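You operate a simulated robot arm through the tools that you are given. There is no shell and no other tool. Be economical: measure what you need, move in short steps, check, and stop when the job is done.

Carry out the task below with a simulated two-armed robot. There is one attempt and no reset: what you move stays moved.

## Task
Mount the test card's piece on the fixture and pump it down.
Fine: on both ports, both clamps shut first; pump till the dial shows the card's figure.

The check looks at the end state, three seconds after you hand in, the way a careful person would. Anything else that was tipped, shoved, dropped, spilled or broken makes it a failure.

## Robot
Two 6-joint arms with two-finger parallel grippers on one trunk, on a base that drives. Base frame: it is fixed to the floor where the robot stands at the start and does not move with it; the origin is under the middle of the robot, x ahead of it, y to its left, z up; the surface under the hand at the start is at about z = 800. Readings come in mm, degrees, newtons and seconds.
The left shoulder is at the start at [60, 187, 1072], the right one opposite. With the tool pointing down near the work surface each hand reaches from about 260 to 620 mm from the robot's upright axis, wherever it stands, measured 20 degrees to its own side. Places, roughly: black pump knob [900, -100, 900]; both ports of the fixture [800, 0, 900]; brown ring [750, 1000, 750]; fixture dial [900, 100, 800]; grey selector knob [900, -200, 800]; tall orange clamp [800, -300, 900]; tall purple clamp [800, 200, 900]; test card [1000, 0, 800]; yellow vent knob [900, 200, 800]. Payload 1.57 kg a hand.
The TCP of each hand is the grasp point between the finger pads, 30 mm short of the fingertips. In the tool frame z runs along the fingers and y along their closing line. The gripper opens to 110 mm. The fingers are 24 mm wide and 12 mm thick; the gripper's body (48 by 112 mm) begins 78 mm behind the TCP.
Orientation is told as [roll, pitch, yaw] about the base's x, y, z axes, in that order, counted from this pose: with the fingers straight down and closing along the base's y, the tool's x points along the base's -x, its y along +y and its z along -z.

## Interface
- The arms move only by the tool send_rows. It takes "left_deltas", "right_deltas" or both (then of equal length, played together; a hand with none holds still); each is a list of rows, each a list of 3 entries, a list of its own where there are three numbers: the opening, from 0 (shut) to 1 (fully open), then the shift along the tool's x, y, z in mm, then the turn, a rotation vector about the tool's x, y, z in degrees. In form: [[hand, [tx, ty, tz], [wx, wy, wz]], ...]. A call has 1 to 8 rows; each row shifts and turns the commanded pose from where the row before left it, along the tool's axes as they then stand. A row lasts 0.2 s, in which the tool goes at most 50 mm and 8.6 degrees; a call with a longer step from one row to the next is refused whole, and so is a gripper value outside its range. Where a pose cannot be reached the arm comes as near as it can. A force on the tool above 60 N (or 10 N above the force at the start of the call, whichever is more), or a blocked arm, ends the call early, and 0.2 s more pass. The fingers move at their own pace (about 153 mm/s each) and stop on an object; they squeeze with about 20 N. The grip force told is the motor's: it shows also when the fingers shut on nothing. Time passes only in rows, and 0.2 s behind the last, so rows that do not move let the fingers close. It gives the time, the measured TCP pose, the force on the tool (base axes), the opening and the grip force at its end, in the units of the frame above (readings bear some noise), with the torque about the TCP (base axes, N m) and any sound that the robot's microphone picked up.
- Cameras (640 x 400 px; columns grow to the right, rows downward): "scene" is now at [25.4, 11.7, 1633.4]; the picture's right is [0.12, -0.99, 0.00], its down [-0.66, -0.08, -0.75] and it looks along [0.74, 0.09, -0.67] (base axes); focal length 263 px, centre (320, 200). "left" rides on the left gripper at [70, -16, -141] in its tool frame; the picture's right is [0.23, 0.97, 0.00], its down [-0.86, 0.20, -0.48] and it looks along [-0.47, 0.11, 0.88] (tool axes); focal length 222 px, centre (320, 200). "right" rides on the right gripper at [70, 16, -141] in its tool frame; the picture's right is [-0.23, 0.97, 0.00], its down [-0.86, -0.20, -0.48] and it looks along [-0.47, -0.11, 0.88] (tool axes); focal length 222 px, centre (320, 200). There is no depth. A picture from a camera that has moved, and an enlarged one, comes with that camera's place and axes in the base frame and with its lens. The place of the scene camera against the robot may be out by one fixed shift of up to 12 mm in any direction.
- get_image(camera): a new picture of that camera. No time passes.
- raise_lower(by): slides the trunk up (or, below 0, down) by that many mm; the arms and the scene camera ride with it, the base frame stays. It gives what a move gives, with no picture.
- roll_base(legs): drives the robot by 1 to 6 legs, each [ahead, left, turn to the left] in mm, mm and degrees, along the robot's own axes; the way and the turn of a leg run together, so that a leg with both is an arc; at most 1500 mm and 180 degrees a leg. The arms and the cameras ride along, it lands a little off, and it stops where it bumps. It gives what a move gives.
- turn_head(pan, tilt): turns the head with the scene camera to pan (to the left, within 86 degrees either way) and tilt (down, from -29 to 69), counted from straight ahead of the robot. It gives what a move gives.
- zoom(camera, box): a new picture of the part [left, top, right, bottom] of that camera's present view, enlarged. No time passes.
- sign_off(): hands the job in; it is judged then, once.

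Work in short steps. Places have to be worked out from the pictures, the camera data and where the tool is seen: move nearer, look again, correct. Check each grasp and each placing, and mend what went wrong. You have 120 turns and 108 pictures in all, those below and enlarged ones among them. Open the grippers and draw the arms clear of the work before you hand the job in, unless the task says otherwise; then end with one line.

The tools are called after "Request:" as name(argument=value, ...) on one line, values as JSON. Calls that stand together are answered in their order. send_rows: Moves the arms, as the interface text tells. Its arguments: {"type":"object","properties":{"left_deltas":{"type":"array","items":{"type":"array"}},"right_deltas":{"type":"array","items":{"type":"array"}}},"required":[]} The other tools are called the same way: raise_lower (by) slides the trunk up or down; roll_base (legs) drives the base; turn_head (pan, tilt) turns the head that bears the scene camera; get_image (camera) takes a picture; zoom (camera, box) takes an enlarged picture of a part of a camera's view; sign_off () hands the job in.

At the start:

```text
t: 0.0
left_tcp_pos: [381.5, 142.5, 1292.0]
left_tool_rot: [0.0, 0.0, 0.0]
left_ft_force: [0.2, -0.1, 0.9]
left_torque: [0.03, 0.04, -0.03]
left_finger_gap: 109.9
left_finger_force: 0.0
right_tcp_pos: [384.4, -126.8, 1292.1]
right_tool_rot: [0.0, 0.1, 0.0]
right_ft_force: [-0.2, 0.2, 0.9]
right_torque: [-0.02, -0.01, -0.01]
right_finger_gap: 110.0
right_finger_force: 0.0
trunk travel left (down, up): [-700.0, 290.0]
robot x, y, heading: [-3.0, -2.2, -0.0]
head pan, tilt: [6.9, 41.7]
```

scene: 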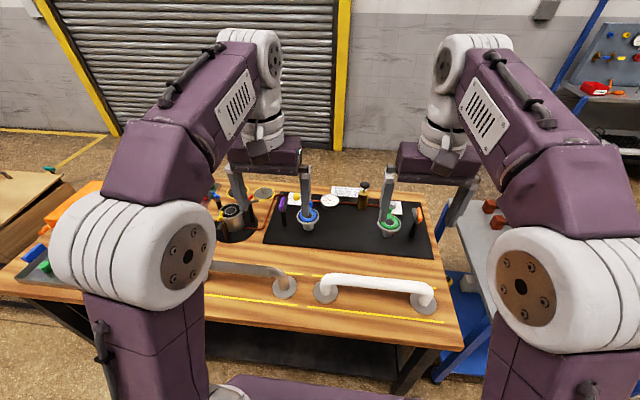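
right: 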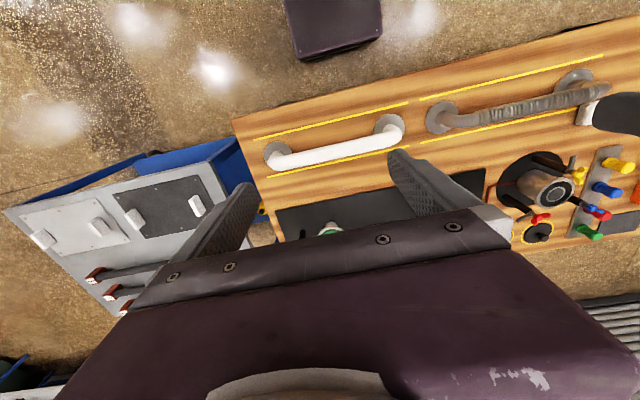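
left: 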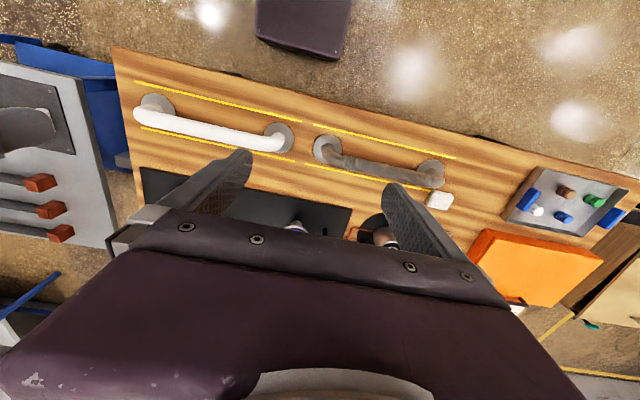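

The pictures show a bench with two pipe-like pieces in front and the fixture behind. I enlarge the fixture, the card and the pieces.

Request:
zoom(camera="scene", box=[260, 170, 440, 282])

Request:
zoom(camera="scene", box=[320, 175, 420, 237])

Request:
zoom(camera="scene", box=[0, 160, 300, 348])

```text
3.56 times, centred on (350, 226) of scene
camera zoom: at [25.4, 11.7, 1633.4], right [0.12, -0.99, 0.0], down [-0.66, -0.08, -0.75], along [0.74, 0.09, -0.67], focal length 936 px, centre (213, 108)
```

zoom: 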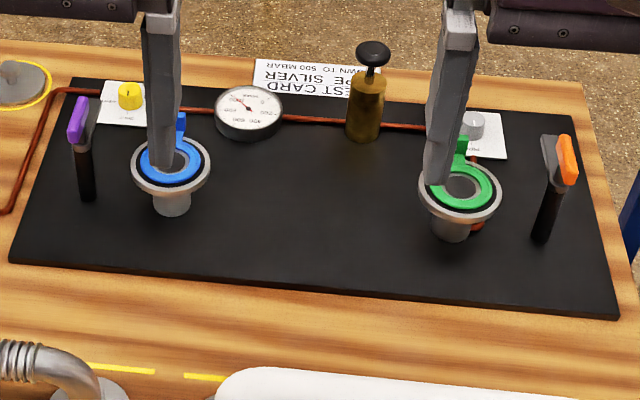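

```text
6.40 times, centred on (370, 206) of scene
camera zoom: at [25.4, 11.7, 1633.4], right [0.12, -0.99, 0.0], down [-0.66, -0.08, -0.75], along [0.74, 0.09, -0.67], focal length 1684 px, centre (0, 162)
```

zoom: 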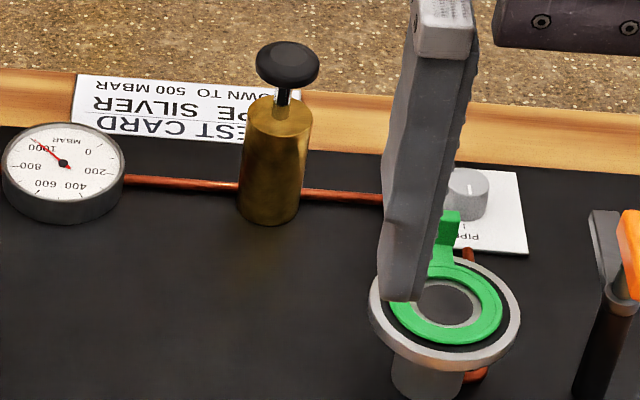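

```text
2.13 times, centred on (150, 254) of scene
camera zoom: at [25.4, 11.7, 1633.4], right [0.12, -0.99, 0.0], down [-0.66, -0.08, -0.75], along [0.74, 0.09, -0.67], focal length 560 px, centre (682, 85)
```

zoom: 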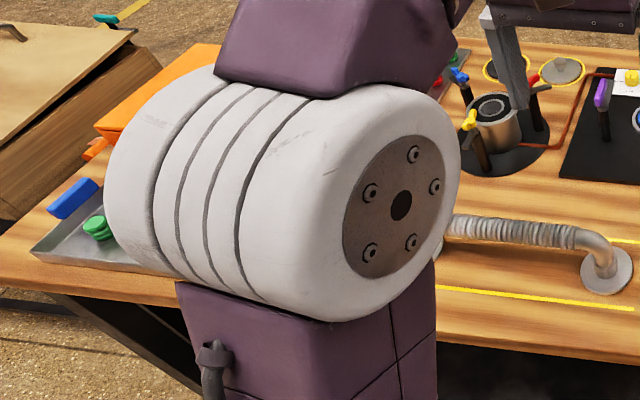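

The card reads "TEST CARD / PIPE SILVER / PUMP DOWN TO 500 MBAR" upside down. I turn the head left to see the rest (the brown ring, tray).

Request:
turn_head(pan=50, tilt=40)

Request:
get_image(camera="scene")

Request:
zoom(camera="right", box=[420, 60, 640, 260])

Request:
zoom(camera="left", box=[100, 70, 480, 270])

```text
t: 1.1
left_tcp_pos: [380.8, 141.8, 1292.7]
left_tool_rot: [0.0, -0.1, 0.0]
left_ft_force: [-0.2, -0.8, 0.0]
left_torque: [0.0, -0.01, -0.02]
left_finger_gap: 109.8
left_finger_force: 0.0
right_tcp_pos: [385.2, -126.8, 1290.7]
right_tool_rot: [0.0, 0.1, 0.0]
right_ft_force: [0.1, 0.5, -0.7]
right_torque: [0.01, 0.0, -0.02]
right_finger_gap: 110.1
right_finger_force: 0.1
trunk travel left (down, up): [-700.0, 290.0]
robot x, y, heading: [-3.1, 1.7, 0.1]
head pan, tilt: [50.0, 40.0]
```

```text
101 pictures are left
camera scene: at [-3.1, 66.7, 1635.9], right [0.77, -0.64, 0.0], down [-0.41, -0.49, -0.77], along [0.49, 0.59, -0.64], focal length 263 px, centre (320, 200)
```

scene: 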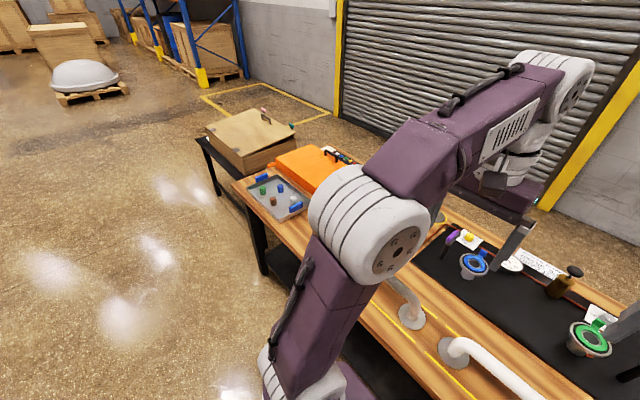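

```text
2.00 times, centred on (530, 160) of right
camera zoom: at [317.1, -109.8, 1433.2], right [0.23, 0.97, 0.0], down [0.86, -0.2, 0.48], along [0.47, -0.11, -0.88], focal length 444 px, centre (-100, 280)
```

zoom: 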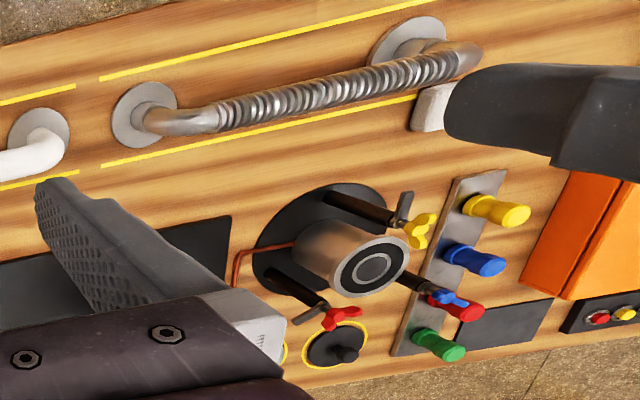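

```text
1.68 times, centred on (290, 170) of left
camera zoom: at [310.4, 124.3, 1433.4], right [-0.23, 0.97, 0.0], down [0.86, 0.2, 0.48], along [0.47, 0.11, -0.88], focal length 374 px, centre (370, 250)
```

zoom: 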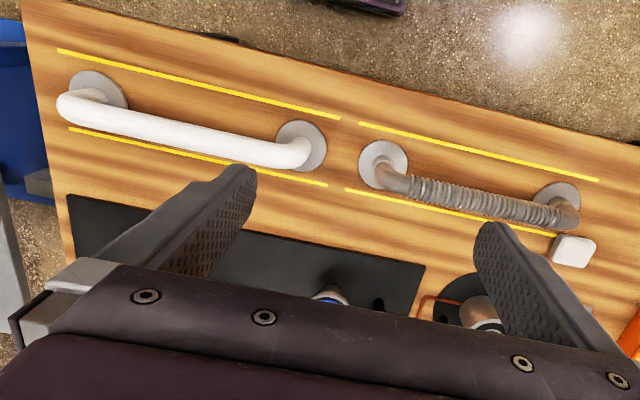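

I zoom on the tray and the ports in this view.

Request:
zoom(camera="scene", box=[235, 140, 365, 221])

Request:
zoom(camera="scene", box=[420, 220, 640, 357])

```text
4.92 times, centred on (300, 180) of scene
camera zoom: at [-3.1, 66.7, 1635.9], right [0.77, -0.64, 0.0], down [-0.41, -0.49, -0.77], along [0.49, 0.59, -0.64], focal length 1296 px, centre (418, 296)
```

zoom: 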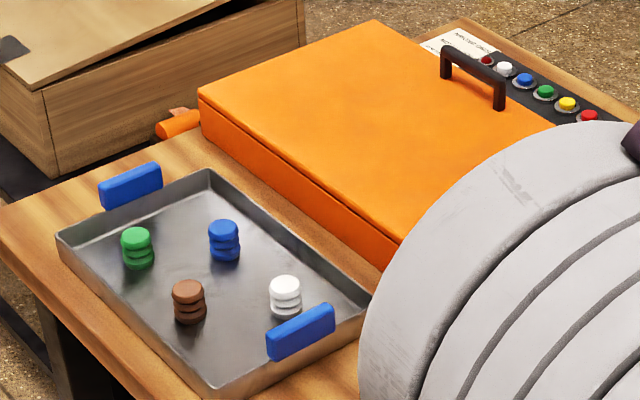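

```text
2.91 times, centred on (530, 288) of scene
camera zoom: at [-3.1, 66.7, 1635.9], right [0.77, -0.64, 0.0], down [-0.41, -0.49, -0.77], along [0.49, 0.59, -0.64], focal length 766 px, centre (-291, -58)
```

zoom: 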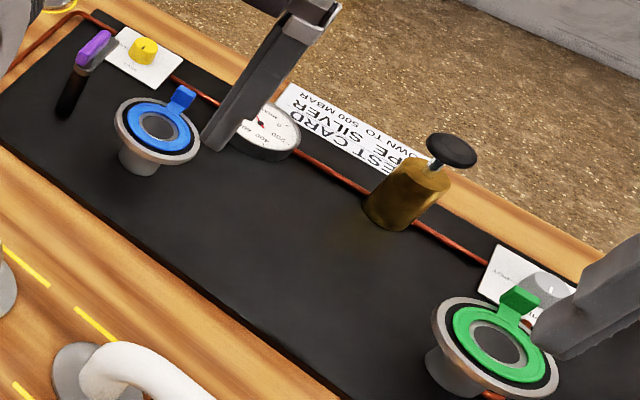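

Blue and green tabbed seals lie on the two ports. I look down ahead to see how the base sits with respect to the bench, and to the right of the bench.

Request:
turn_head(pan=0, tilt=66)

Request:
get_image(camera="scene")

Request:
get_image(camera="left")

```text
t: 2.3
left_tcp_pos: [380.6, 141.2, 1291.7]
left_tool_rot: [0.0, 0.0, 0.0]
left_ft_force: [-0.7, -0.2, 0.3]
left_torque: [-0.01, 0.0, 0.02]
left_finger_gap: 110.1
left_finger_force: 0.0
right_tcp_pos: [386.1, -127.9, 1291.4]
right_tool_rot: [0.0, 0.1, 0.0]
right_ft_force: [0.2, -0.4, -0.9]
right_torque: [0.0, -0.01, 0.0]
right_finger_gap: 109.7
right_finger_force: 0.0
trunk travel left (down, up): [-700.0, 290.0]
robot x, y, heading: [2.4, 1.7, 0.1]
head pan, tilt: [0.0, 66.0]
```

```text
96 pictures are left
camera scene: at [1.7, 1.8, 1602.6], right [0.0, -1.0, 0.0], down [-0.91, 0.0, -0.41], along [0.41, 0.0, -0.91], focal length 263 px, centre (320, 200)
```

scene: 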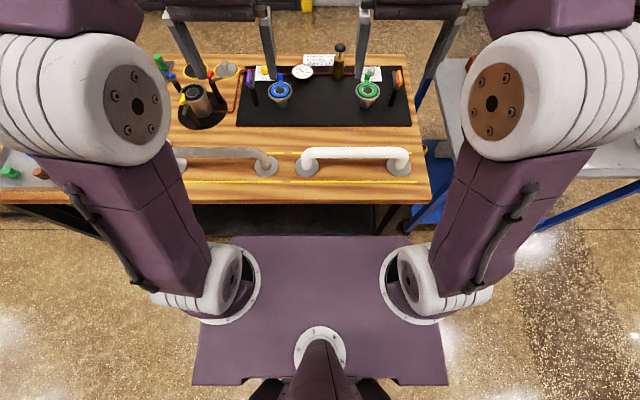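

```text
95 pictures are left
camera left: at [310.4, 124.3, 1433.4], right [-0.23, 0.97, 0.0], down [0.86, 0.2, 0.48], along [0.47, 0.11, -0.88], focal length 222 px, centre (320, 200)
```

left: 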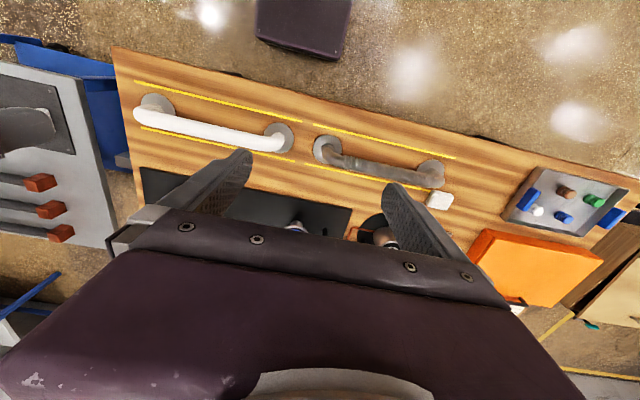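

The bench front edge is at x≈349 and the base front at x≈200. I drive ahead 130 mm first, leaving a little margin, and look again.

Request:
roll_base(legs=[[120, 0, 0]])

Request:
get_image(camera="scene")

Request:
get_image(camera="right")

```text
t: 3.5
left_tcp_pos: [500.5, 141.6, 1293.6]
left_tool_rot: [0.0, -0.1, 0.0]
left_ft_force: [0.8, 0.0, 0.8]
left_torque: [-0.02, -0.05, 0.0]
left_finger_gap: 110.1
left_finger_force: 0.0
right_tcp_pos: [505.2, -126.1, 1292.2]
right_tool_rot: [-0.1, 0.0, 0.1]
right_ft_force: [0.7, -0.2, -0.3]
right_torque: [-0.01, 0.0, 0.0]
right_finger_gap: 109.9
right_finger_force: 0.1
trunk travel left (down, up): [-700.0, 290.0]
robot x, y, heading: [118.3, -1.9, 0.2]
head pan, tilt: [0.0, 66.0]
```

```text
94 pictures are left
camera scene: at [120.7, 1.7, 1602.6], right [0.0, -1.0, 0.0], down [-0.91, 0.0, -0.41], along [0.41, 0.0, -0.91], focal length 263 px, centre (320, 200)
```

scene: 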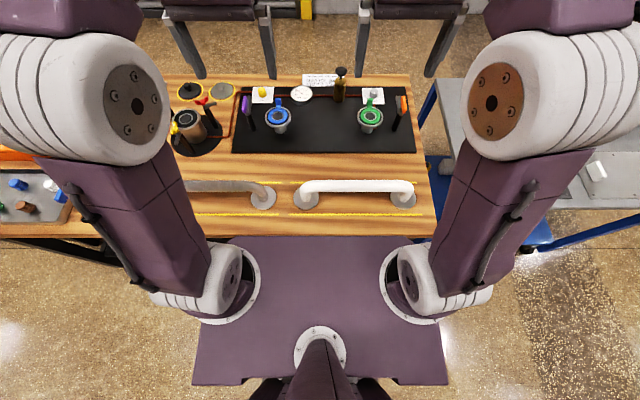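

```text
93 pictures are left
camera right: at [436.2, -109.5, 1433.7], right [0.23, 0.97, 0.0], down [0.85, -0.2, 0.48], along [0.47, -0.11, -0.88], focal length 222 px, centre (320, 200)
```

right: 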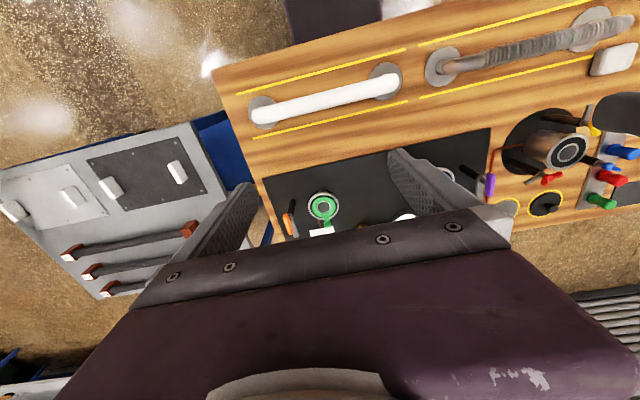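

Driving was free. I zoom on the fixture from here for geometry and readings.

Request:
zoom(camera="scene", box=[225, 60, 425, 185])

Request:
zoom(camera="scene", box=[325, 65, 415, 121])

Request:
zoom(camera="scene", box=[235, 65, 325, 121])

```text
3.20 times, centred on (325, 122) of scene
camera zoom: at [120.7, 1.7, 1602.6], right [0.0, -1.0, 0.0], down [-0.91, 0.0, -0.41], along [0.41, 0.0, -0.91], focal length 842 px, centre (304, 448)
```

zoom: 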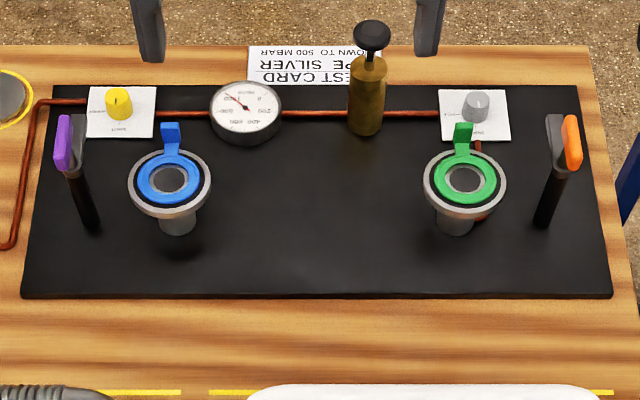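

```text
7.11 times, centred on (370, 93) of scene
camera zoom: at [120.7, 1.7, 1602.6], right [0.0, -1.0, 0.0], down [-0.91, 0.0, -0.41], along [0.41, 0.0, -0.91], focal length 1871 px, centre (-36, 961)
```

zoom: 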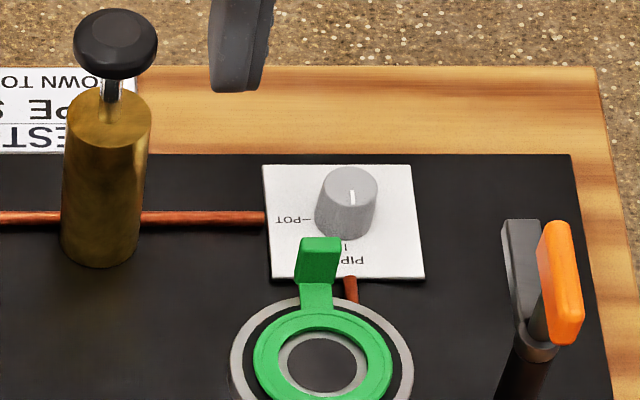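

```text
7.11 times, centred on (280, 93) of scene
camera zoom: at [120.7, 1.7, 1602.6], right [0.0, -1.0, 0.0], down [-0.91, 0.0, -0.41], along [0.41, 0.0, -0.91], focal length 1871 px, centre (604, 961)
```

zoom: 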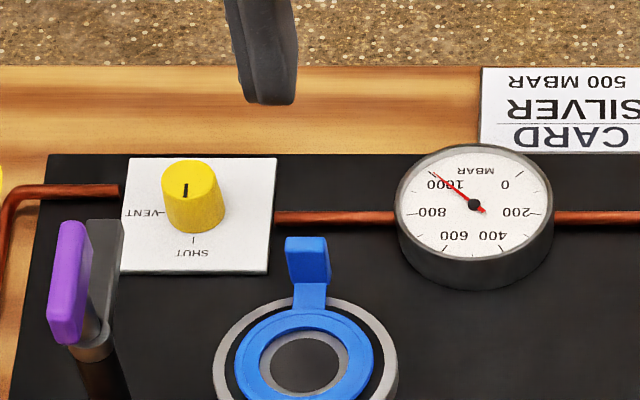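

Vent knob has marks VENT/SHUT, selector POT/PIPE. I bring both hands forward above the ports to look at knobs, seals and clamps closely.

Request:
send_rows(left_deltas=[[1, [-37, 0, 26], [0, 0, 0]], [1, [-37, 0, 26], [0, 0, 0]], [1, [-37, 0, 26], [0, 0, 0]], [1, [-37, 0, 26], [0, 0, 0]], [1, [-37, 0, 26], [0, 0, 0]], [1, [-37, 0, 26], [0, 0, 0]], [1, [-37, 0, 26], [0, 0, 0]], [1, [-37, 0, 26], [0, 0, 0]]], right_deltas=[[1, [-37, -5, 26], [0, 0, 0]], [1, [-37, -5, 26], [0, 0, 0]], [1, [-37, -5, 26], [0, 0, 0]], [1, [-37, -5, 26], [0, 0, 0]], [1, [-37, -5, 26], [0, 0, 0]], [1, [-37, -5, 26], [0, 0, 0]], [1, [-37, -5, 26], [0, 0, 0]], [1, [-37, -5, 26], [0, 0, 0]]])

Request:
get_image(camera="left")

Request:
get_image(camera="right")

```text
t: 5.3
left_tcp_pos: [704.1, 148.9, 1068.2]
left_tool_rot: [0.0, 0.1, 0.1]
left_ft_force: [0.1, 0.2, 0.6]
left_torque: [0.06, -0.01, -0.02]
left_finger_gap: 110.0
left_finger_force: 0.1
left hand out of reach, approached as far as the arm can: row 5, 6, 7, 8
right_tcp_pos: [706.5, -169.8, 1061.0]
right_tool_rot: [0.1, 0.0, -0.1]
right_ft_force: [0.6, 0.0, -0.2]
right_torque: [0.01, 0.0, 0.02]
right_finger_gap: 110.3
right_finger_force: 0.0
right hand out of reach, approached as far as the arm can: row 5, 6, 7, 8
trunk travel left (down, up): [-700.0, 290.0]
robot x, y, heading: [121.1, -0.1, 0.2]
head pan, tilt: [0.0, 66.0]
```

```text
89 pictures are left
camera left: at [633.3, 131.4, 1209.7], right [-0.23, 0.97, 0.0], down [0.86, 0.2, 0.48], along [0.46, 0.11, -0.88], focal length 222 px, centre (320, 200)
```

left: 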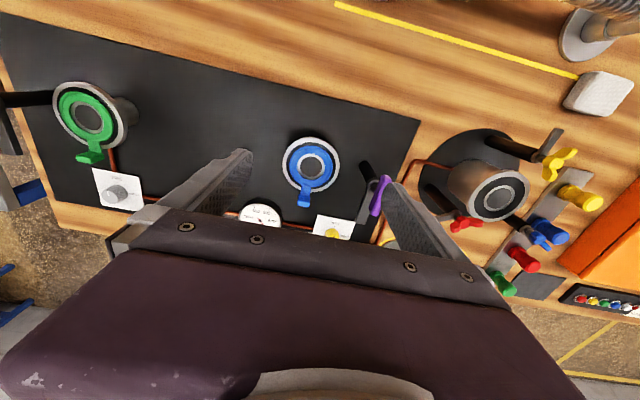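

```text
88 pictures are left
camera right: at [638.3, -152.8, 1203.1], right [0.23, 0.97, 0.0], down [0.86, -0.2, 0.48], along [0.47, -0.11, -0.88], focal length 222 px, centre (320, 200)
```

right: 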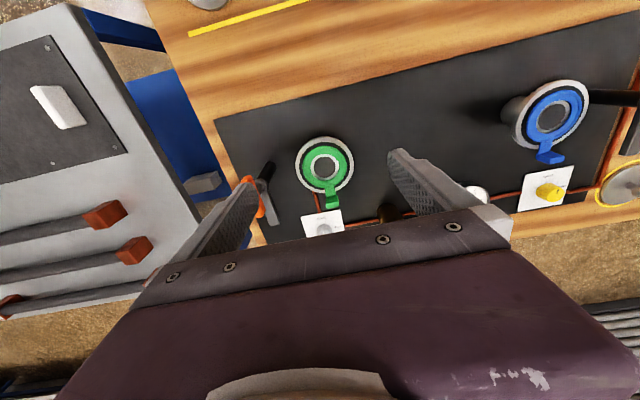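

I zoom into each port and its knobs.

Request:
zoom(camera="left", box=[270, 125, 400, 241])

Request:
zoom(camera="right", box=[250, 125, 380, 241])

Request:
zoom(camera="left", box=[0, 70, 160, 220])

Request:
zoom(camera="right", box=[480, 70, 640, 220])

```text
3.45 times, centred on (335, 183) of left
camera zoom: at [633.3, 131.4, 1209.7], right [-0.23, 0.97, 0.0], down [0.86, 0.2, 0.48], along [0.46, 0.11, -0.88], focal length 766 px, centre (268, 259)
```

zoom: 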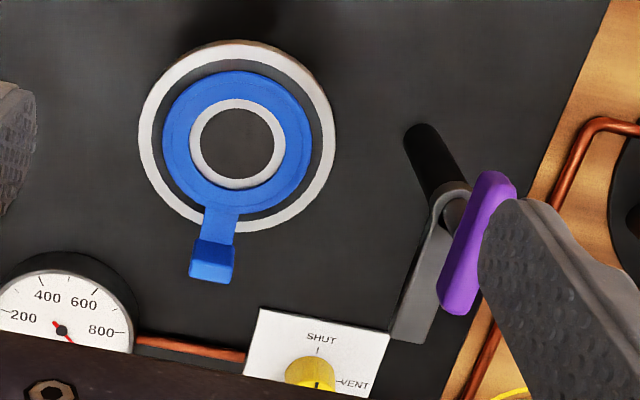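

```text
3.45 times, centred on (315, 183) of right
camera zoom: at [638.3, -152.8, 1203.1], right [0.23, 0.97, 0.0], down [0.86, -0.2, 0.48], along [0.47, -0.11, -0.88], focal length 766 px, centre (337, 259)
```

zoom: 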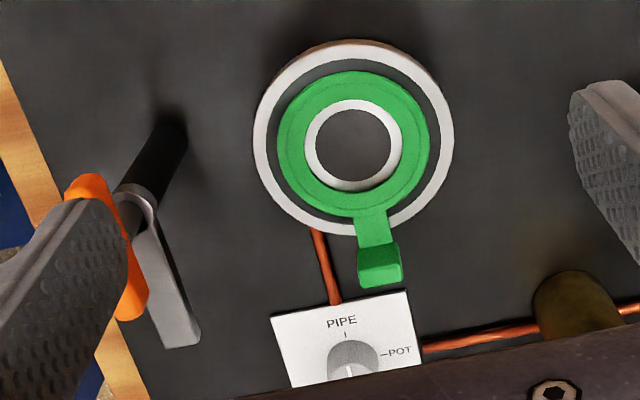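

```text
2.67 times, centred on (80, 145) of left
camera zoom: at [633.3, 131.4, 1209.7], right [-0.23, 0.97, 0.0], down [0.86, 0.2, 0.48], along [0.46, 0.11, -0.88], focal length 592 px, centre (960, 347)
```

zoom: 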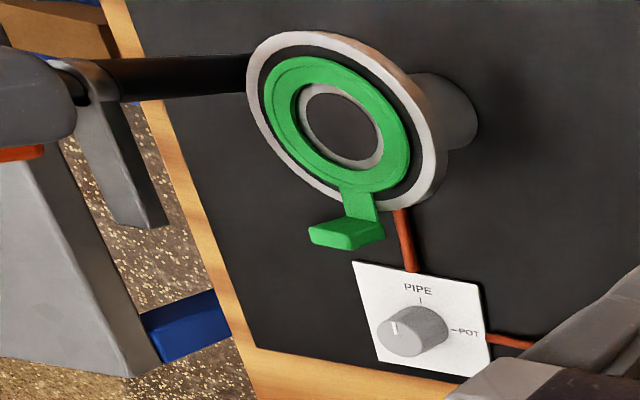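

```text
2.67 times, centred on (560, 145) of right
camera zoom: at [638.3, -152.8, 1203.1], right [0.23, 0.97, 0.0], down [0.86, -0.2, 0.48], along [0.47, -0.11, -0.88], focal length 592 px, centre (-320, 347)
```

zoom: 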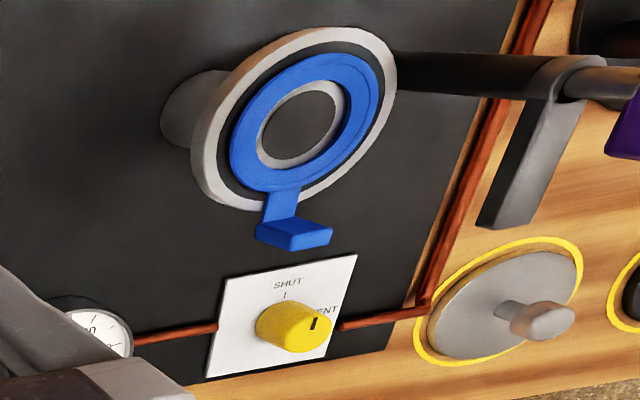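

Both knobs' lines appear to point to SHUT and PIPE already, seals look intact, ports are at about (754, 146, 880) and (754, −173, 880). The ports are a bit beyond reach from here, so I test how far ahead the base can go under the bench.

Request:
roll_base(legs=[[60, 0, 0]])

```text
t: 6.3
left_tcp_pos: [760.0, 149.1, 1071.9]
left_tool_rot: [0.0, -0.1, 0.1]
left_ft_force: [-0.5, -0.1, -0.4]
left_torque: [0.02, -0.01, 0.01]
left_finger_gap: 110.0
left_finger_force: 0.0
right_tcp_pos: [762.7, -169.4, 1064.6]
right_tool_rot: [0.0, -0.2, 0.2]
right_ft_force: [0.5, -0.7, -0.3]
right_torque: [0.0, 0.0, -0.02]
right_finger_gap: 110.0
right_finger_force: 0.0
trunk travel left (down, up): [-700.0, 290.0]
robot x, y, heading: [177.4, -1.6, 0.0]
head pan, tilt: [0.0, 66.0]
```

No bump. I go on another 100 mm to see whether the knobs can be reached from this side too.

Request:
roll_base(legs=[[100, 0, 0]])

Request:
get_image(camera="left")

Request:
get_image(camera="right")

```text
t: 7.2
left_tcp_pos: [777.7, 149.1, 1069.2]
left_tool_rot: [0.0, 0.1, 0.0]
left_ft_force: [0.5, 0.2, -0.4]
left_torque: [0.0, 0.02, -0.01]
left_finger_gap: 109.9
left_finger_force: 0.1
right_tcp_pos: [780.9, -170.5, 1061.7]
right_tool_rot: [0.0, 0.1, 0.1]
right_ft_force: [0.0, 0.7, -0.6]
right_torque: [-0.01, 0.05, 0.0]
right_finger_gap: 109.8
right_finger_force: 0.1
trunk travel left (down, up): [-700.0, 290.0]
robot x, y, heading: [192.2, -2.0, 0.0]
head pan, tilt: [0.0, 66.0]
stopped in leg 1: the robot was blocked; the commanded pose is now the measured one
```

```text
83 pictures are left
camera left: at [707.1, 131.4, 1210.2], right [-0.23, 0.97, 0.0], down [0.86, 0.2, 0.48], along [0.46, 0.11, -0.88], focal length 222 px, centre (320, 200)
```

left: 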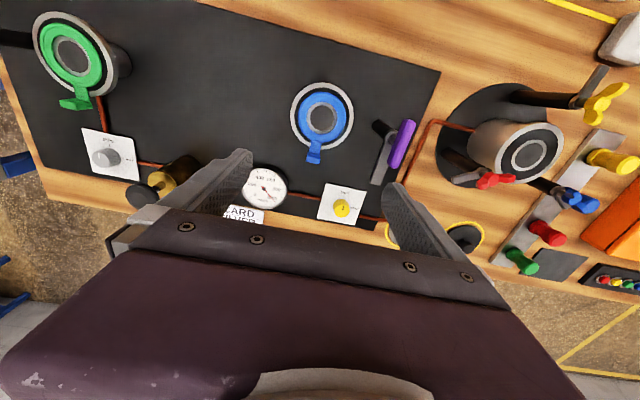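

```text
82 pictures are left
camera right: at [712.1, -152.6, 1203.6], right [0.23, 0.97, 0.0], down [0.86, -0.2, 0.48], along [0.47, -0.11, -0.88], focal length 222 px, centre (320, 200)
```

right: 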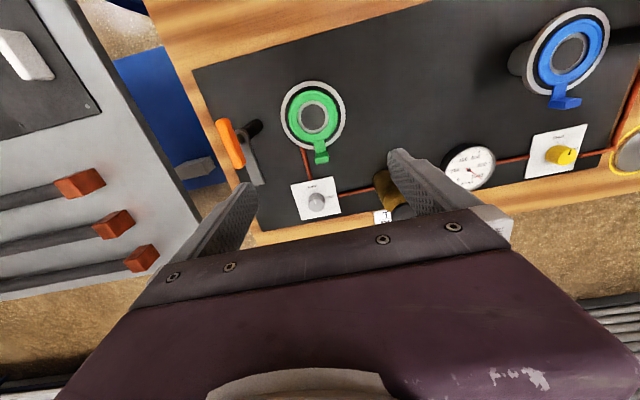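

The base stops at x≈192: the ports are reachable from the front; the pump will be done from the far side. I zoom for the knobs and the clamps' details.

Request:
zoom(camera="left", box=[280, 70, 450, 230])

Request:
zoom(camera="right", box=[200, 70, 370, 230])

```text
2.50 times, centred on (365, 150) of left
camera zoom: at [707.1, 131.4, 1210.2], right [-0.23, 0.97, 0.0], down [0.86, 0.2, 0.48], along [0.46, 0.11, -0.88], focal length 555 px, centre (208, 325)
```

zoom: 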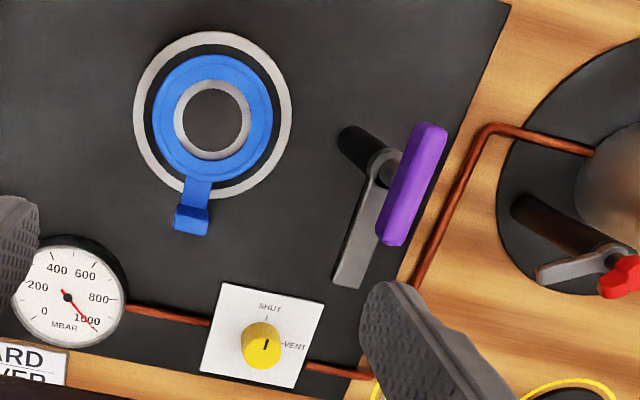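

```text
2.50 times, centred on (285, 150) of right
camera zoom: at [712.1, -152.6, 1203.6], right [0.23, 0.97, 0.0], down [0.86, -0.2, 0.48], along [0.47, -0.11, -0.88], focal length 555 px, centre (408, 325)
```

zoom: 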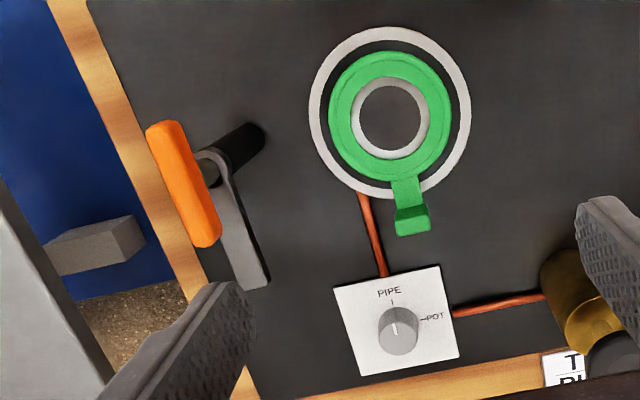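

Knobs are at SHUT and PIPE. Now I go for the silver pipe (flanges about (476, 186) and (475, 505)): retract the hands, then drive back and left so the pipe is centred ahead.

Request:
send_rows(left_deltas=[[1, [48, 0, 0], [0, 0, 0]], [1, [48, 0, 0], [0, 0, 0]], [1, [48, 0, 0], [0, 0, 0]], [1, [48, 0, 0], [0, 0, 0]]], right_deltas=[[1, [48, 0, 0], [0, 0, 0]], [1, [48, 0, 0], [0, 0, 0]], [1, [48, 0, 0], [0, 0, 0]], [1, [48, 0, 0], [0, 0, 0]]])

Request:
roll_base(legs=[[-85, 0, 0], [0, 347, 0]])

Request:
send_rows(left_deltas=[[1, [0, 0, 0], [0, 0, -8.5]], [1, [0, 0, 0], [0, 0, -8.5]], [1, [0, 0, 0], [0, 0, -8.5]], [1, [0, 0, 0], [0, 0, -8.5]], [1, [0, 0, 0], [0, 0, -8.5]], [1, [0, 0, 0], [0, 0, -8.5]], [1, [0, 0, 0], [0, 0, -8.5]], [1, [0, 0, 0], [0, 0, -8.5]]], right_deltas=[[1, [0, 0, 0], [0, 0, 8.5]], [1, [0, 0, 0], [0, 0, 8.5]], [1, [0, 0, 0], [0, 0, 8.5]], [1, [0, 0, 0], [0, 0, 8.5]], [1, [0, 0, 0], [0, 0, 8.5]], [1, [0, 0, 0], [0, 0, 8.5]], [1, [0, 0, 0], [0, 0, 8.5]], [1, [0, 0, 0], [0, 0, 8.5]]])

Request:
send_rows(left_deltas=[[1, [0, 0, 0], [0, 0, -8]], [1, [0, 0, 0], [0, 0, -7]], [1, [0, 0, 0], [0, 0, -7]]], right_deltas=[[1, [0, 0, 0], [0, 0, 8]], [1, [0, 0, 0], [0, 0, 7]], [1, [0, 0, 0], [0, 0, 7]]])

Request:
get_image(camera="left")

Request:
get_image(camera="right")

Request:
get_image(camera="scene")

```text
t: 8.2
left_tcp_pos: [769.2, 148.1, 1074.2]
left_tool_rot: [0.0, -0.1, 0.1]
left_ft_force: [-0.3, 0.0, -0.4]
left_torque: [0.01, -0.04, -0.03]
left_finger_gap: 110.2
left_finger_force: 0.0
left hand out of reach, approached as far as the arm can: row 1, 2, 3, 4
right_tcp_pos: [584.6, -168.0, 1063.0]
right_tool_rot: [0.0, -0.4, 0.0]
right_ft_force: [-0.8, -0.4, -0.7]
right_torque: [-0.01, -0.01, 0.03]
right_finger_gap: 110.2
right_finger_force: 0.1
trunk travel left (down, up): [-700.0, 290.0]
robot x, y, heading: [195.4, 5.3, 0.3]
head pan, tilt: [0.0, 66.0]
```

```text
t: 11.1
left_tcp_pos: [685.1, 494.1, 1072.4]
left_tool_rot: [-0.1, 0.1, 0.2]
left_ft_force: [0.0, 0.1, 0.4]
left_torque: [-0.03, -0.02, -0.01]
left_finger_gap: 110.0
left_finger_force: 0.1
right_tcp_pos: [501.7, 175.3, 1062.4]
right_tool_rot: [0.0, -0.2, 0.2]
right_ft_force: [0.6, 0.5, -1.0]
right_torque: [0.01, 0.02, 0.02]
right_finger_gap: 110.1
right_finger_force: 0.1
trunk travel left (down, up): [-700.0, 290.0]
robot x, y, heading: [106.3, 344.3, 0.2]
head pan, tilt: [0.0, 66.0]
```

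```text
t: 12.9
left_tcp_pos: [686.0, 493.7, 1073.2]
left_tool_rot: [0.1, 0.0, 68.4]
left_ft_force: [0.2, 0.0, 0.3]
left_torque: [0.05, 0.02, 0.0]
left_finger_gap: 110.1
left_finger_force: 0.1
right_tcp_pos: [501.7, 177.2, 1063.7]
right_tool_rot: [0.1, -0.1, -68.1]
right_ft_force: [-0.3, 0.2, -0.6]
right_torque: [0.0, -0.02, 0.01]
right_finger_gap: 110.0
right_finger_force: 0.1
trunk travel left (down, up): [-700.0, 290.0]
robot x, y, heading: [108.1, 347.9, 0.5]
head pan, tilt: [0.0, 66.0]
```

```text
t: 13.7
left_tcp_pos: [685.3, 493.2, 1072.4]
left_tool_rot: [0.1, 0.0, 90.3]
left_ft_force: [0.3, 0.3, -0.4]
left_torque: [-0.01, -0.03, -0.01]
left_finger_gap: 110.0
left_finger_force: 0.1
right_tcp_pos: [500.1, 177.3, 1063.0]
right_tool_rot: [0.2, -0.1, -90.0]
right_ft_force: [-0.3, 0.5, -0.2]
right_torque: [-0.01, -0.02, 0.04]
right_finger_gap: 110.3
right_finger_force: 0.0
trunk travel left (down, up): [-700.0, 290.0]
robot x, y, heading: [113.2, 342.3, 0.1]
head pan, tilt: [0.0, 66.0]
```

```text
79 pictures are left
camera left: at [701.2, 422.9, 1213.4], right [-0.97, -0.23, 0.0], down [-0.2, 0.85, 0.48], along [-0.11, 0.47, -0.88], focal length 222 px, centre (320, 200)
```

left: 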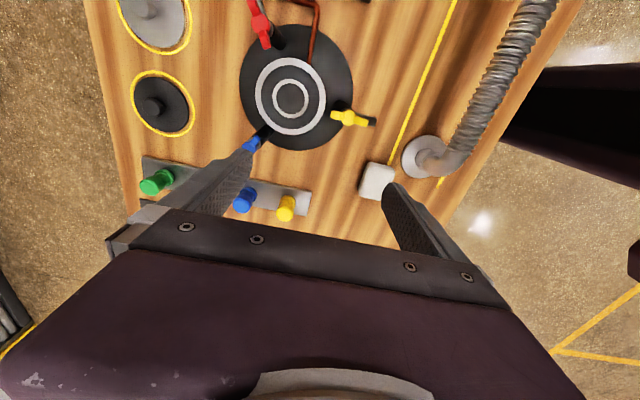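

```text
78 pictures are left
camera right: at [518.1, 246.9, 1204.4], right [0.97, -0.23, 0.0], down [-0.2, -0.86, 0.48], along [-0.11, -0.47, -0.88], focal length 222 px, centre (320, 200)
```

right: 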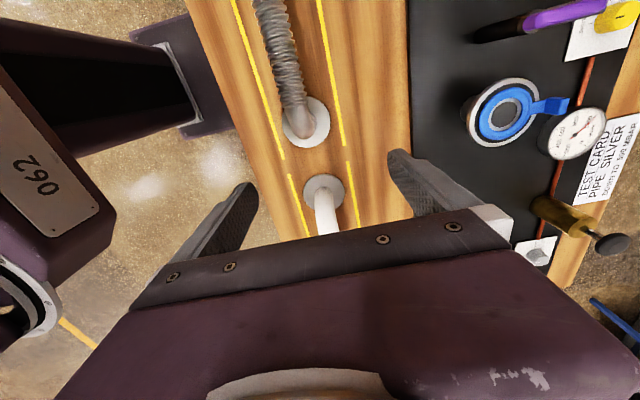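

```text
77 pictures are left
camera scene: at [110.1, 345.6, 1602.6], right [0.0, -1.0, 0.0], down [-0.91, 0.0, -0.41], along [0.41, 0.0, -0.91], focal length 263 px, centre (320, 200)
```

scene: 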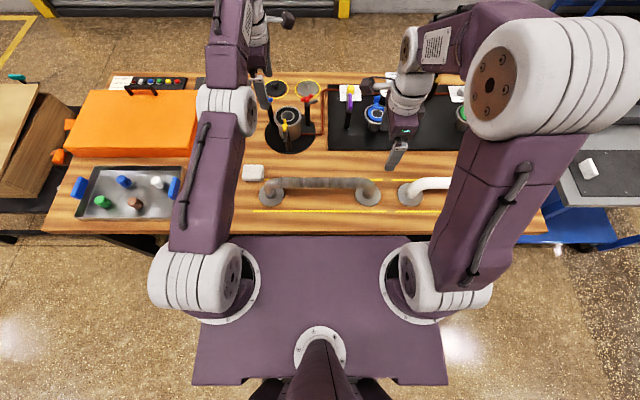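

Left's command still lags beyond its reach; I bring it back (its tool y is now −x) toward above the left elbow.

Request:
send_rows(left_deltas=[[1, [0, 48, 0], [0, 0, 0]], [1, [0, 48, 0], [0, 0, 0]], [1, [0, 48, 0], [0, 0, 0]], [1, [0, 48, 0], [0, 0, 0]]])

```text
t: 14.7
left_tcp_pos: [684.3, 492.9, 1072.7]
left_tool_rot: [0.2, 0.0, 90.3]
left_ft_force: [-0.5, -0.7, -0.1]
left_torque: [-0.03, 0.02, 0.02]
left_finger_gap: 109.9
left_finger_force: 0.0
left hand out of reach, approached as far as the arm can: row 1, 2, 3, 4
right_tcp_pos: [500.8, 177.2, 1062.6]
right_tool_rot: [0.2, 0.1, -89.8]
right_ft_force: [-0.2, 0.5, -0.1]
right_torque: [0.0, 0.0, -0.01]
right_finger_gap: 110.1
right_finger_force: 0.1
trunk travel left (down, up): [-700.0, 290.0]
robot x, y, heading: [108.6, 346.0, 0.2]
head pan, tilt: [0.0, 66.0]
```

The left arm seems caught at full stretch; I try lifting and pulling it back together.

Request:
send_rows(left_deltas=[[1, [0, 30, -35], [0, 0, 0]], [1, [0, 30, -35], [0, 0, 0]], [1, [0, 40, 0], [0, 0, 0]], [1, [0, 40, 0], [0, 0, 0]], [1, [0, 40, 0], [0, 0, 0]]])

```text
t: 15.9
left_tcp_pos: [679.5, 492.9, 1093.1]
left_tool_rot: [0.2, 0.0, 90.2]
left_ft_force: [0.3, 0.6, 0.3]
left_torque: [0.01, -0.01, 0.02]
left_finger_gap: 110.2
left_finger_force: 0.1
left hand out of reach, approached as far as the arm can: row 1, 2, 3, 4, 5
right_tcp_pos: [501.5, 175.5, 1063.5]
right_tool_rot: [0.1, 0.1, -89.7]
right_ft_force: [-0.1, -0.5, 0.6]
right_torque: [0.0, 0.0, 0.0]
right_finger_gap: 109.9
right_finger_force: 0.0
trunk travel left (down, up): [-700.0, 290.0]
robot x, y, heading: [107.1, 343.9, 0.0]
head pan, tilt: [0.0, 66.0]
```

Possibly the commanded pose has already run far inside; I test by commanding forward and see which rows are flagged.

Request:
send_rows(left_deltas=[[1, [0, -48, 0], [0, 0, 0]], [1, [0, -48, 0], [0, 0, 0]], [1, [0, -48, 0], [0, 0, 0]], [1, [0, -48, 0], [0, 0, 0]], [1, [0, -48, 0], [0, 0, 0]]])

```text
t: 17.1
left_tcp_pos: [688.4, 500.0, 1072.8]
left_tool_rot: [0.0, -0.1, 90.2]
left_ft_force: [0.5, -0.7, 0.1]
left_torque: [0.01, 0.01, 0.0]
left_finger_gap: 110.1
left_finger_force: 0.0
left hand out of reach, approached as far as the arm can: row 1, 2, 3, 4, 5
right_tcp_pos: [500.6, 176.6, 1062.3]
right_tool_rot: [0.1, -0.1, -89.8]
right_ft_force: [-0.2, 1.0, -0.2]
right_torque: [-0.04, 0.03, -0.02]
right_finger_gap: 110.2
right_finger_force: 0.0
trunk travel left (down, up): [-700.0, 290.0]
robot x, y, heading: [108.2, 345.7, 0.1]
head pan, tilt: [0.0, 66.0]
```

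Pulling straight back fails at the stretched singularity; I tilt the fingers outward (wrist toward the robot) to bend the arm.

Request:
send_rows(left_deltas=[[1, [0, 0, 0], [8, 0, 0]], [1, [0, 0, 0], [8, 0, 0]], [1, [0, 0, 0], [8, 0, 0]], [1, [0, 20, 0], [0, 0, 0]], [1, [0, 20, 0], [0, 0, 0]]])

```text
t: 18.3
left_tcp_pos: [744.1, 492.4, 1100.4]
left_tool_rot: [-15.5, -0.1, 90.2]
left_ft_force: [-0.7, 0.8, 0.4]
left_torque: [0.0, -0.03, 0.03]
left_finger_gap: 109.8
left_finger_force: 0.1
left hand out of reach, approached as far as the arm can: row 1, 2, 3, 4, 5
right_tcp_pos: [502.4, 176.3, 1061.3]
right_tool_rot: [0.2, 0.1, -89.8]
right_ft_force: [-0.5, 0.5, 0.8]
right_torque: [0.0, 0.0, 0.04]
right_finger_gap: 110.3
right_finger_force: 0.1
trunk travel left (down, up): [-700.0, 290.0]
robot x, y, heading: [105.1, 344.5, 0.1]
head pan, tilt: [0.0, 66.0]
```

The elbow seems stuck straight. I try small steps: straight down (across the arm) and back, reading which rows are flagged.

Request:
send_rows(left_deltas=[[1, [0, 0, 0], [-8, 0, 0]], [1, [0, 0, 0], [-8, 0, 0]], [1, [0, 0, 0], [-8, 0, 0]], [1, [0, 0, 0], [-8, 0, 0]], [1, [0, 0, 0], [-8, 0, 0]]])

Request:
send_rows(left_deltas=[[1, [0, 0, 0], [0, 0, 0]], [1, [-40, 0, 0], [0, 0, 0]], [1, [-40, 0, 0], [0, 0, 0]], [1, [0, 0, -40], [0, 0, 0]], [1, [0, 0, -40], [0, 0, 0]], [1, [0, 0, -40], [0, 0, 0]], [1, [0, 0, -40], [0, 0, 0]]])

```text
t: 19.5
left_tcp_pos: [590.8, 503.7, 1078.9]
left_tool_rot: [24.3, 0.0, 90.2]
left_ft_force: [-0.2, -0.3, -0.3]
left_torque: [-0.01, 0.0, 0.02]
left_finger_gap: 110.0
left_finger_force: 0.0
left hand out of reach, approached as far as the arm can: row 1, 2, 3, 4, 5
right_tcp_pos: [500.9, 176.3, 1062.5]
right_tool_rot: [0.1, 0.0, -89.8]
right_ft_force: [0.9, 0.0, 0.0]
right_torque: [-0.01, -0.01, -0.01]
right_finger_gap: 109.8
right_finger_force: 0.1
trunk travel left (down, up): [-700.0, 290.0]
robot x, y, heading: [107.3, 345.9, 0.0]
head pan, tilt: [0.0, 66.0]
```

```text
t: 21.1
left_tcp_pos: [552.7, 574.3, 1152.5]
left_tool_rot: [24.2, -0.1, 90.1]
left_ft_force: [-0.4, -0.3, -0.3]
left_torque: [-0.01, -0.04, -0.04]
left_finger_gap: 110.4
left_finger_force: 0.1
left hand out of reach, approached as far as the arm can: row 4, 5, 6, 7
right_tcp_pos: [500.2, 176.1, 1062.6]
right_tool_rot: [0.2, 0.0, -89.8]
right_ft_force: [0.3, -0.3, -0.3]
right_torque: [0.03, 0.01, -0.01]
right_finger_gap: 110.0
right_finger_force: 0.1
trunk travel left (down, up): [-700.0, 290.0]
robot x, y, heading: [107.4, 344.0, 0.2]
head pan, tilt: [0.0, 66.0]
```

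Lateral commands were reached. Now from this bent attitude I pull back along tool y and un-tilt afterwards.

Request:
send_rows(left_deltas=[[1, [20, 0, 0], [0, 0, 0]], [1, [20, 20, 0], [0, 0, 0]], [1, [10, 30, 10], [0, 0, 0]], [1, [0, 30, 10], [0, 0, 0]], [1, [0, 30, 10], [0, 0, 0]]])

Request:
get_image(camera="scene")

```text
t: 22.3
left_tcp_pos: [437.3, 525.7, 1169.0]
left_tool_rot: [24.2, 0.0, 90.3]
left_ft_force: [-0.1, -0.2, 0.3]
left_torque: [0.03, -0.01, 0.01]
left_finger_gap: 109.9
left_finger_force: 0.0
right_tcp_pos: [500.1, 175.9, 1062.0]
right_tool_rot: [0.2, 0.0, -89.8]
right_ft_force: [0.2, -0.6, 0.7]
right_torque: [0.01, 0.01, 0.0]
right_finger_gap: 110.2
right_finger_force: 0.1
trunk travel left (down, up): [-700.0, 290.0]
robot x, y, heading: [108.2, 342.6, -0.1]
head pan, tilt: [0.0, 66.0]
```

```text
76 pictures are left
camera scene: at [107.9, 345.5, 1602.6], right [0.0, -1.0, 0.0], down [-0.91, 0.0, -0.41], along [0.41, 0.0, -0.91], focal length 263 px, centre (320, 200)
```

scene: 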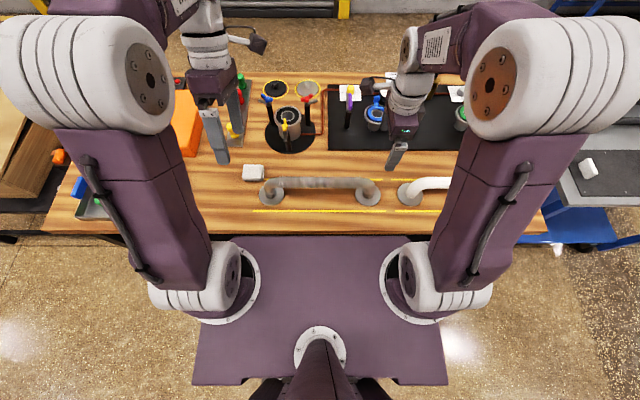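

Unstuck. I level the left hand and bring both hands above the pipe's elbows at z≈1000.

Request:
send_rows(left_deltas=[[1, [0, 0, 0], [8, 0, 0]], [1, [0, 0, 0], [8, 0, 0]], [1, [0, 0, 0], [8.2, 0, 0]], [1, [15, -13, 40], [0, 0, 0]], [1, [15, -13, 40], [0, 0, 0]], [1, [15, -13, 40], [0, 0, 0]], [1, [0, 0, 40], [0, 0, 0]]], right_deltas=[[1, [0, 0, 0], [0, 0, 0]], [1, [0, 0, 0], [0, 0, 0]], [1, [0, 0, 0], [0, 0, 0]], [1, [12, -8, 20], [0, 0, 0]], [1, [12, -8, 20], [0, 0, 0]], [1, [11, -8, 20], [0, 0, 0]], [1, [0, 0, 0], [0, 0, 0]]])

Request:
get_image(camera="left")

Request:
get_image(camera="right")

```text
t: 23.9
left_tcp_pos: [479.6, 478.8, 1008.3]
left_tool_rot: [0.2, -0.1, 90.1]
left_ft_force: [-0.3, -0.7, 0.3]
left_torque: [0.01, 0.03, 0.0]
left_finger_gap: 109.7
left_finger_force: 0.1
right_tcp_pos: [478.2, 211.2, 1002.6]
right_tool_rot: [-0.1, 0.1, -89.8]
right_ft_force: [1.0, -0.7, -0.6]
right_torque: [-0.02, 0.01, -0.01]
right_finger_gap: 109.9
right_finger_force: 0.1
trunk travel left (down, up): [-700.0, 290.0]
robot x, y, heading: [109.4, 343.1, -0.0]
head pan, tilt: [0.0, 66.0]
```

```text
75 pictures are left
camera left: at [496.3, 409.2, 1149.4], right [-0.97, -0.23, 0.0], down [-0.2, 0.85, 0.48], along [-0.11, 0.47, -0.88], focal length 222 px, centre (320, 200)
```

left: 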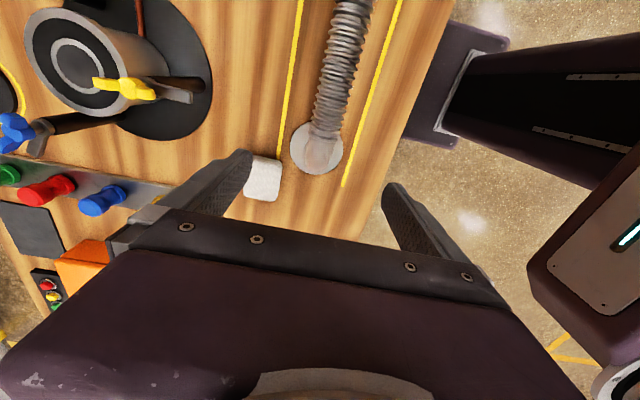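

```text
74 pictures are left
camera right: at [495.1, 281.7, 1143.7], right [0.97, -0.22, 0.0], down [-0.2, -0.86, 0.48], along [-0.11, -0.47, -0.88], focal length 222 px, centre (320, 200)
```

right: 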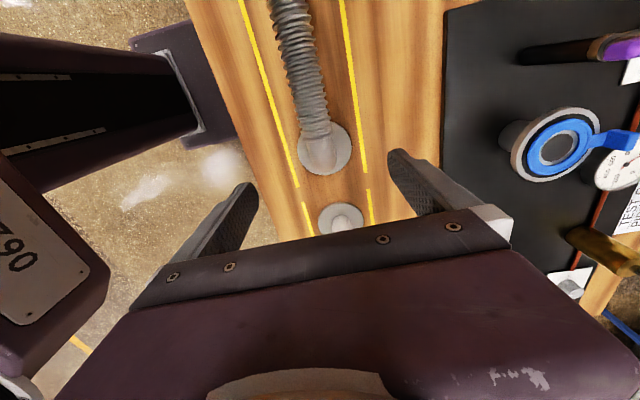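

Flanges are at (479, 504) and (481, 188), pipe axis x≈480. I need the pipe's height, so I zoom in the scene view.

Request:
zoom(camera="scene", box=[230, 140, 430, 265])

```text
3.20 times, centred on (330, 202) of scene
camera zoom: at [111.4, 345.8, 1602.6], right [0.0, -1.0, 0.0], down [-0.91, 0.0, -0.41], along [0.41, 0.0, -0.91], focal length 842 px, centre (288, 192)
```

zoom: 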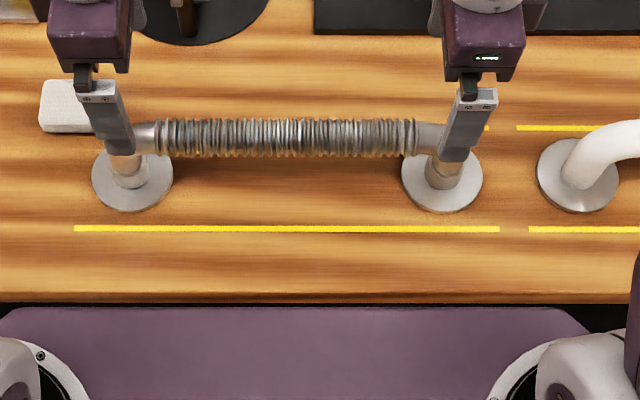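

The pipe's axis is about z≈900–905, about 30 mm tube. I lower both hands to z≈898 with fingers straddling the elbows.

Request:
send_rows(left_deltas=[[1, [0, 0, 37], [0, 0, 0]], [1, [0, 0, 37], [0, 0, 0]], [1, [0, 0, 36], [0, 0, 0]]], right_deltas=[[1, [0, 0, 35], [0, 0, 0]], [1, [0, 1, 35], [0, 0, 0]], [1, [0, 1, 35], [0, 0, 0]]])

Request:
get_image(camera="left")

Request:
get_image(camera="right")

```text
t: 24.7
left_tcp_pos: [479.7, 480.0, 898.7]
left_tool_rot: [0.2, 0.0, 90.2]
left_ft_force: [0.6, 0.5, 0.6]
left_torque: [0.03, 0.02, 0.02]
left_finger_gap: 110.1
left_finger_force: 0.1
right_tcp_pos: [479.3, 210.5, 896.8]
right_tool_rot: [0.0, 0.1, -89.8]
right_ft_force: [0.1, 0.0, -0.2]
right_torque: [0.03, 0.0, 0.05]
right_finger_gap: 110.0
right_finger_force: 0.1
trunk travel left (down, up): [-700.0, 290.0]
robot x, y, heading: [107.8, 342.5, 0.2]
head pan, tilt: [0.0, 66.0]
```

```text
72 pictures are left
camera left: at [496.0, 409.5, 1039.4], right [-0.97, -0.23, 0.0], down [-0.2, 0.85, 0.48], along [-0.11, 0.47, -0.88], focal length 222 px, centre (320, 200)
```

left: 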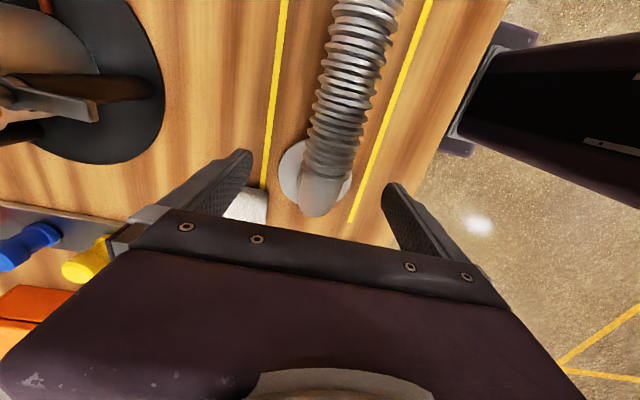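

```text
71 pictures are left
camera right: at [496.2, 281.4, 1038.4], right [0.97, -0.22, 0.0], down [-0.2, -0.86, 0.48], along [-0.11, -0.47, -0.88], focal length 222 px, centre (320, 200)
```

right: 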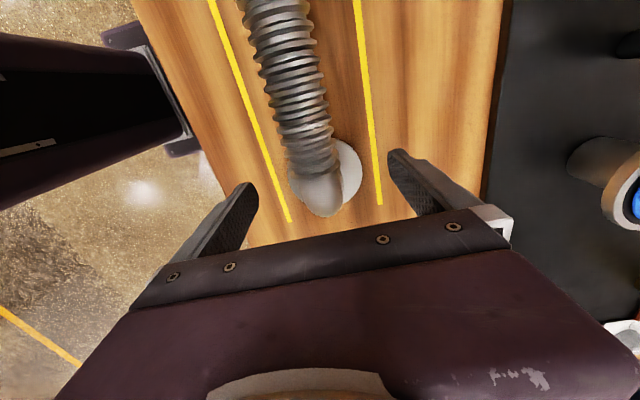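

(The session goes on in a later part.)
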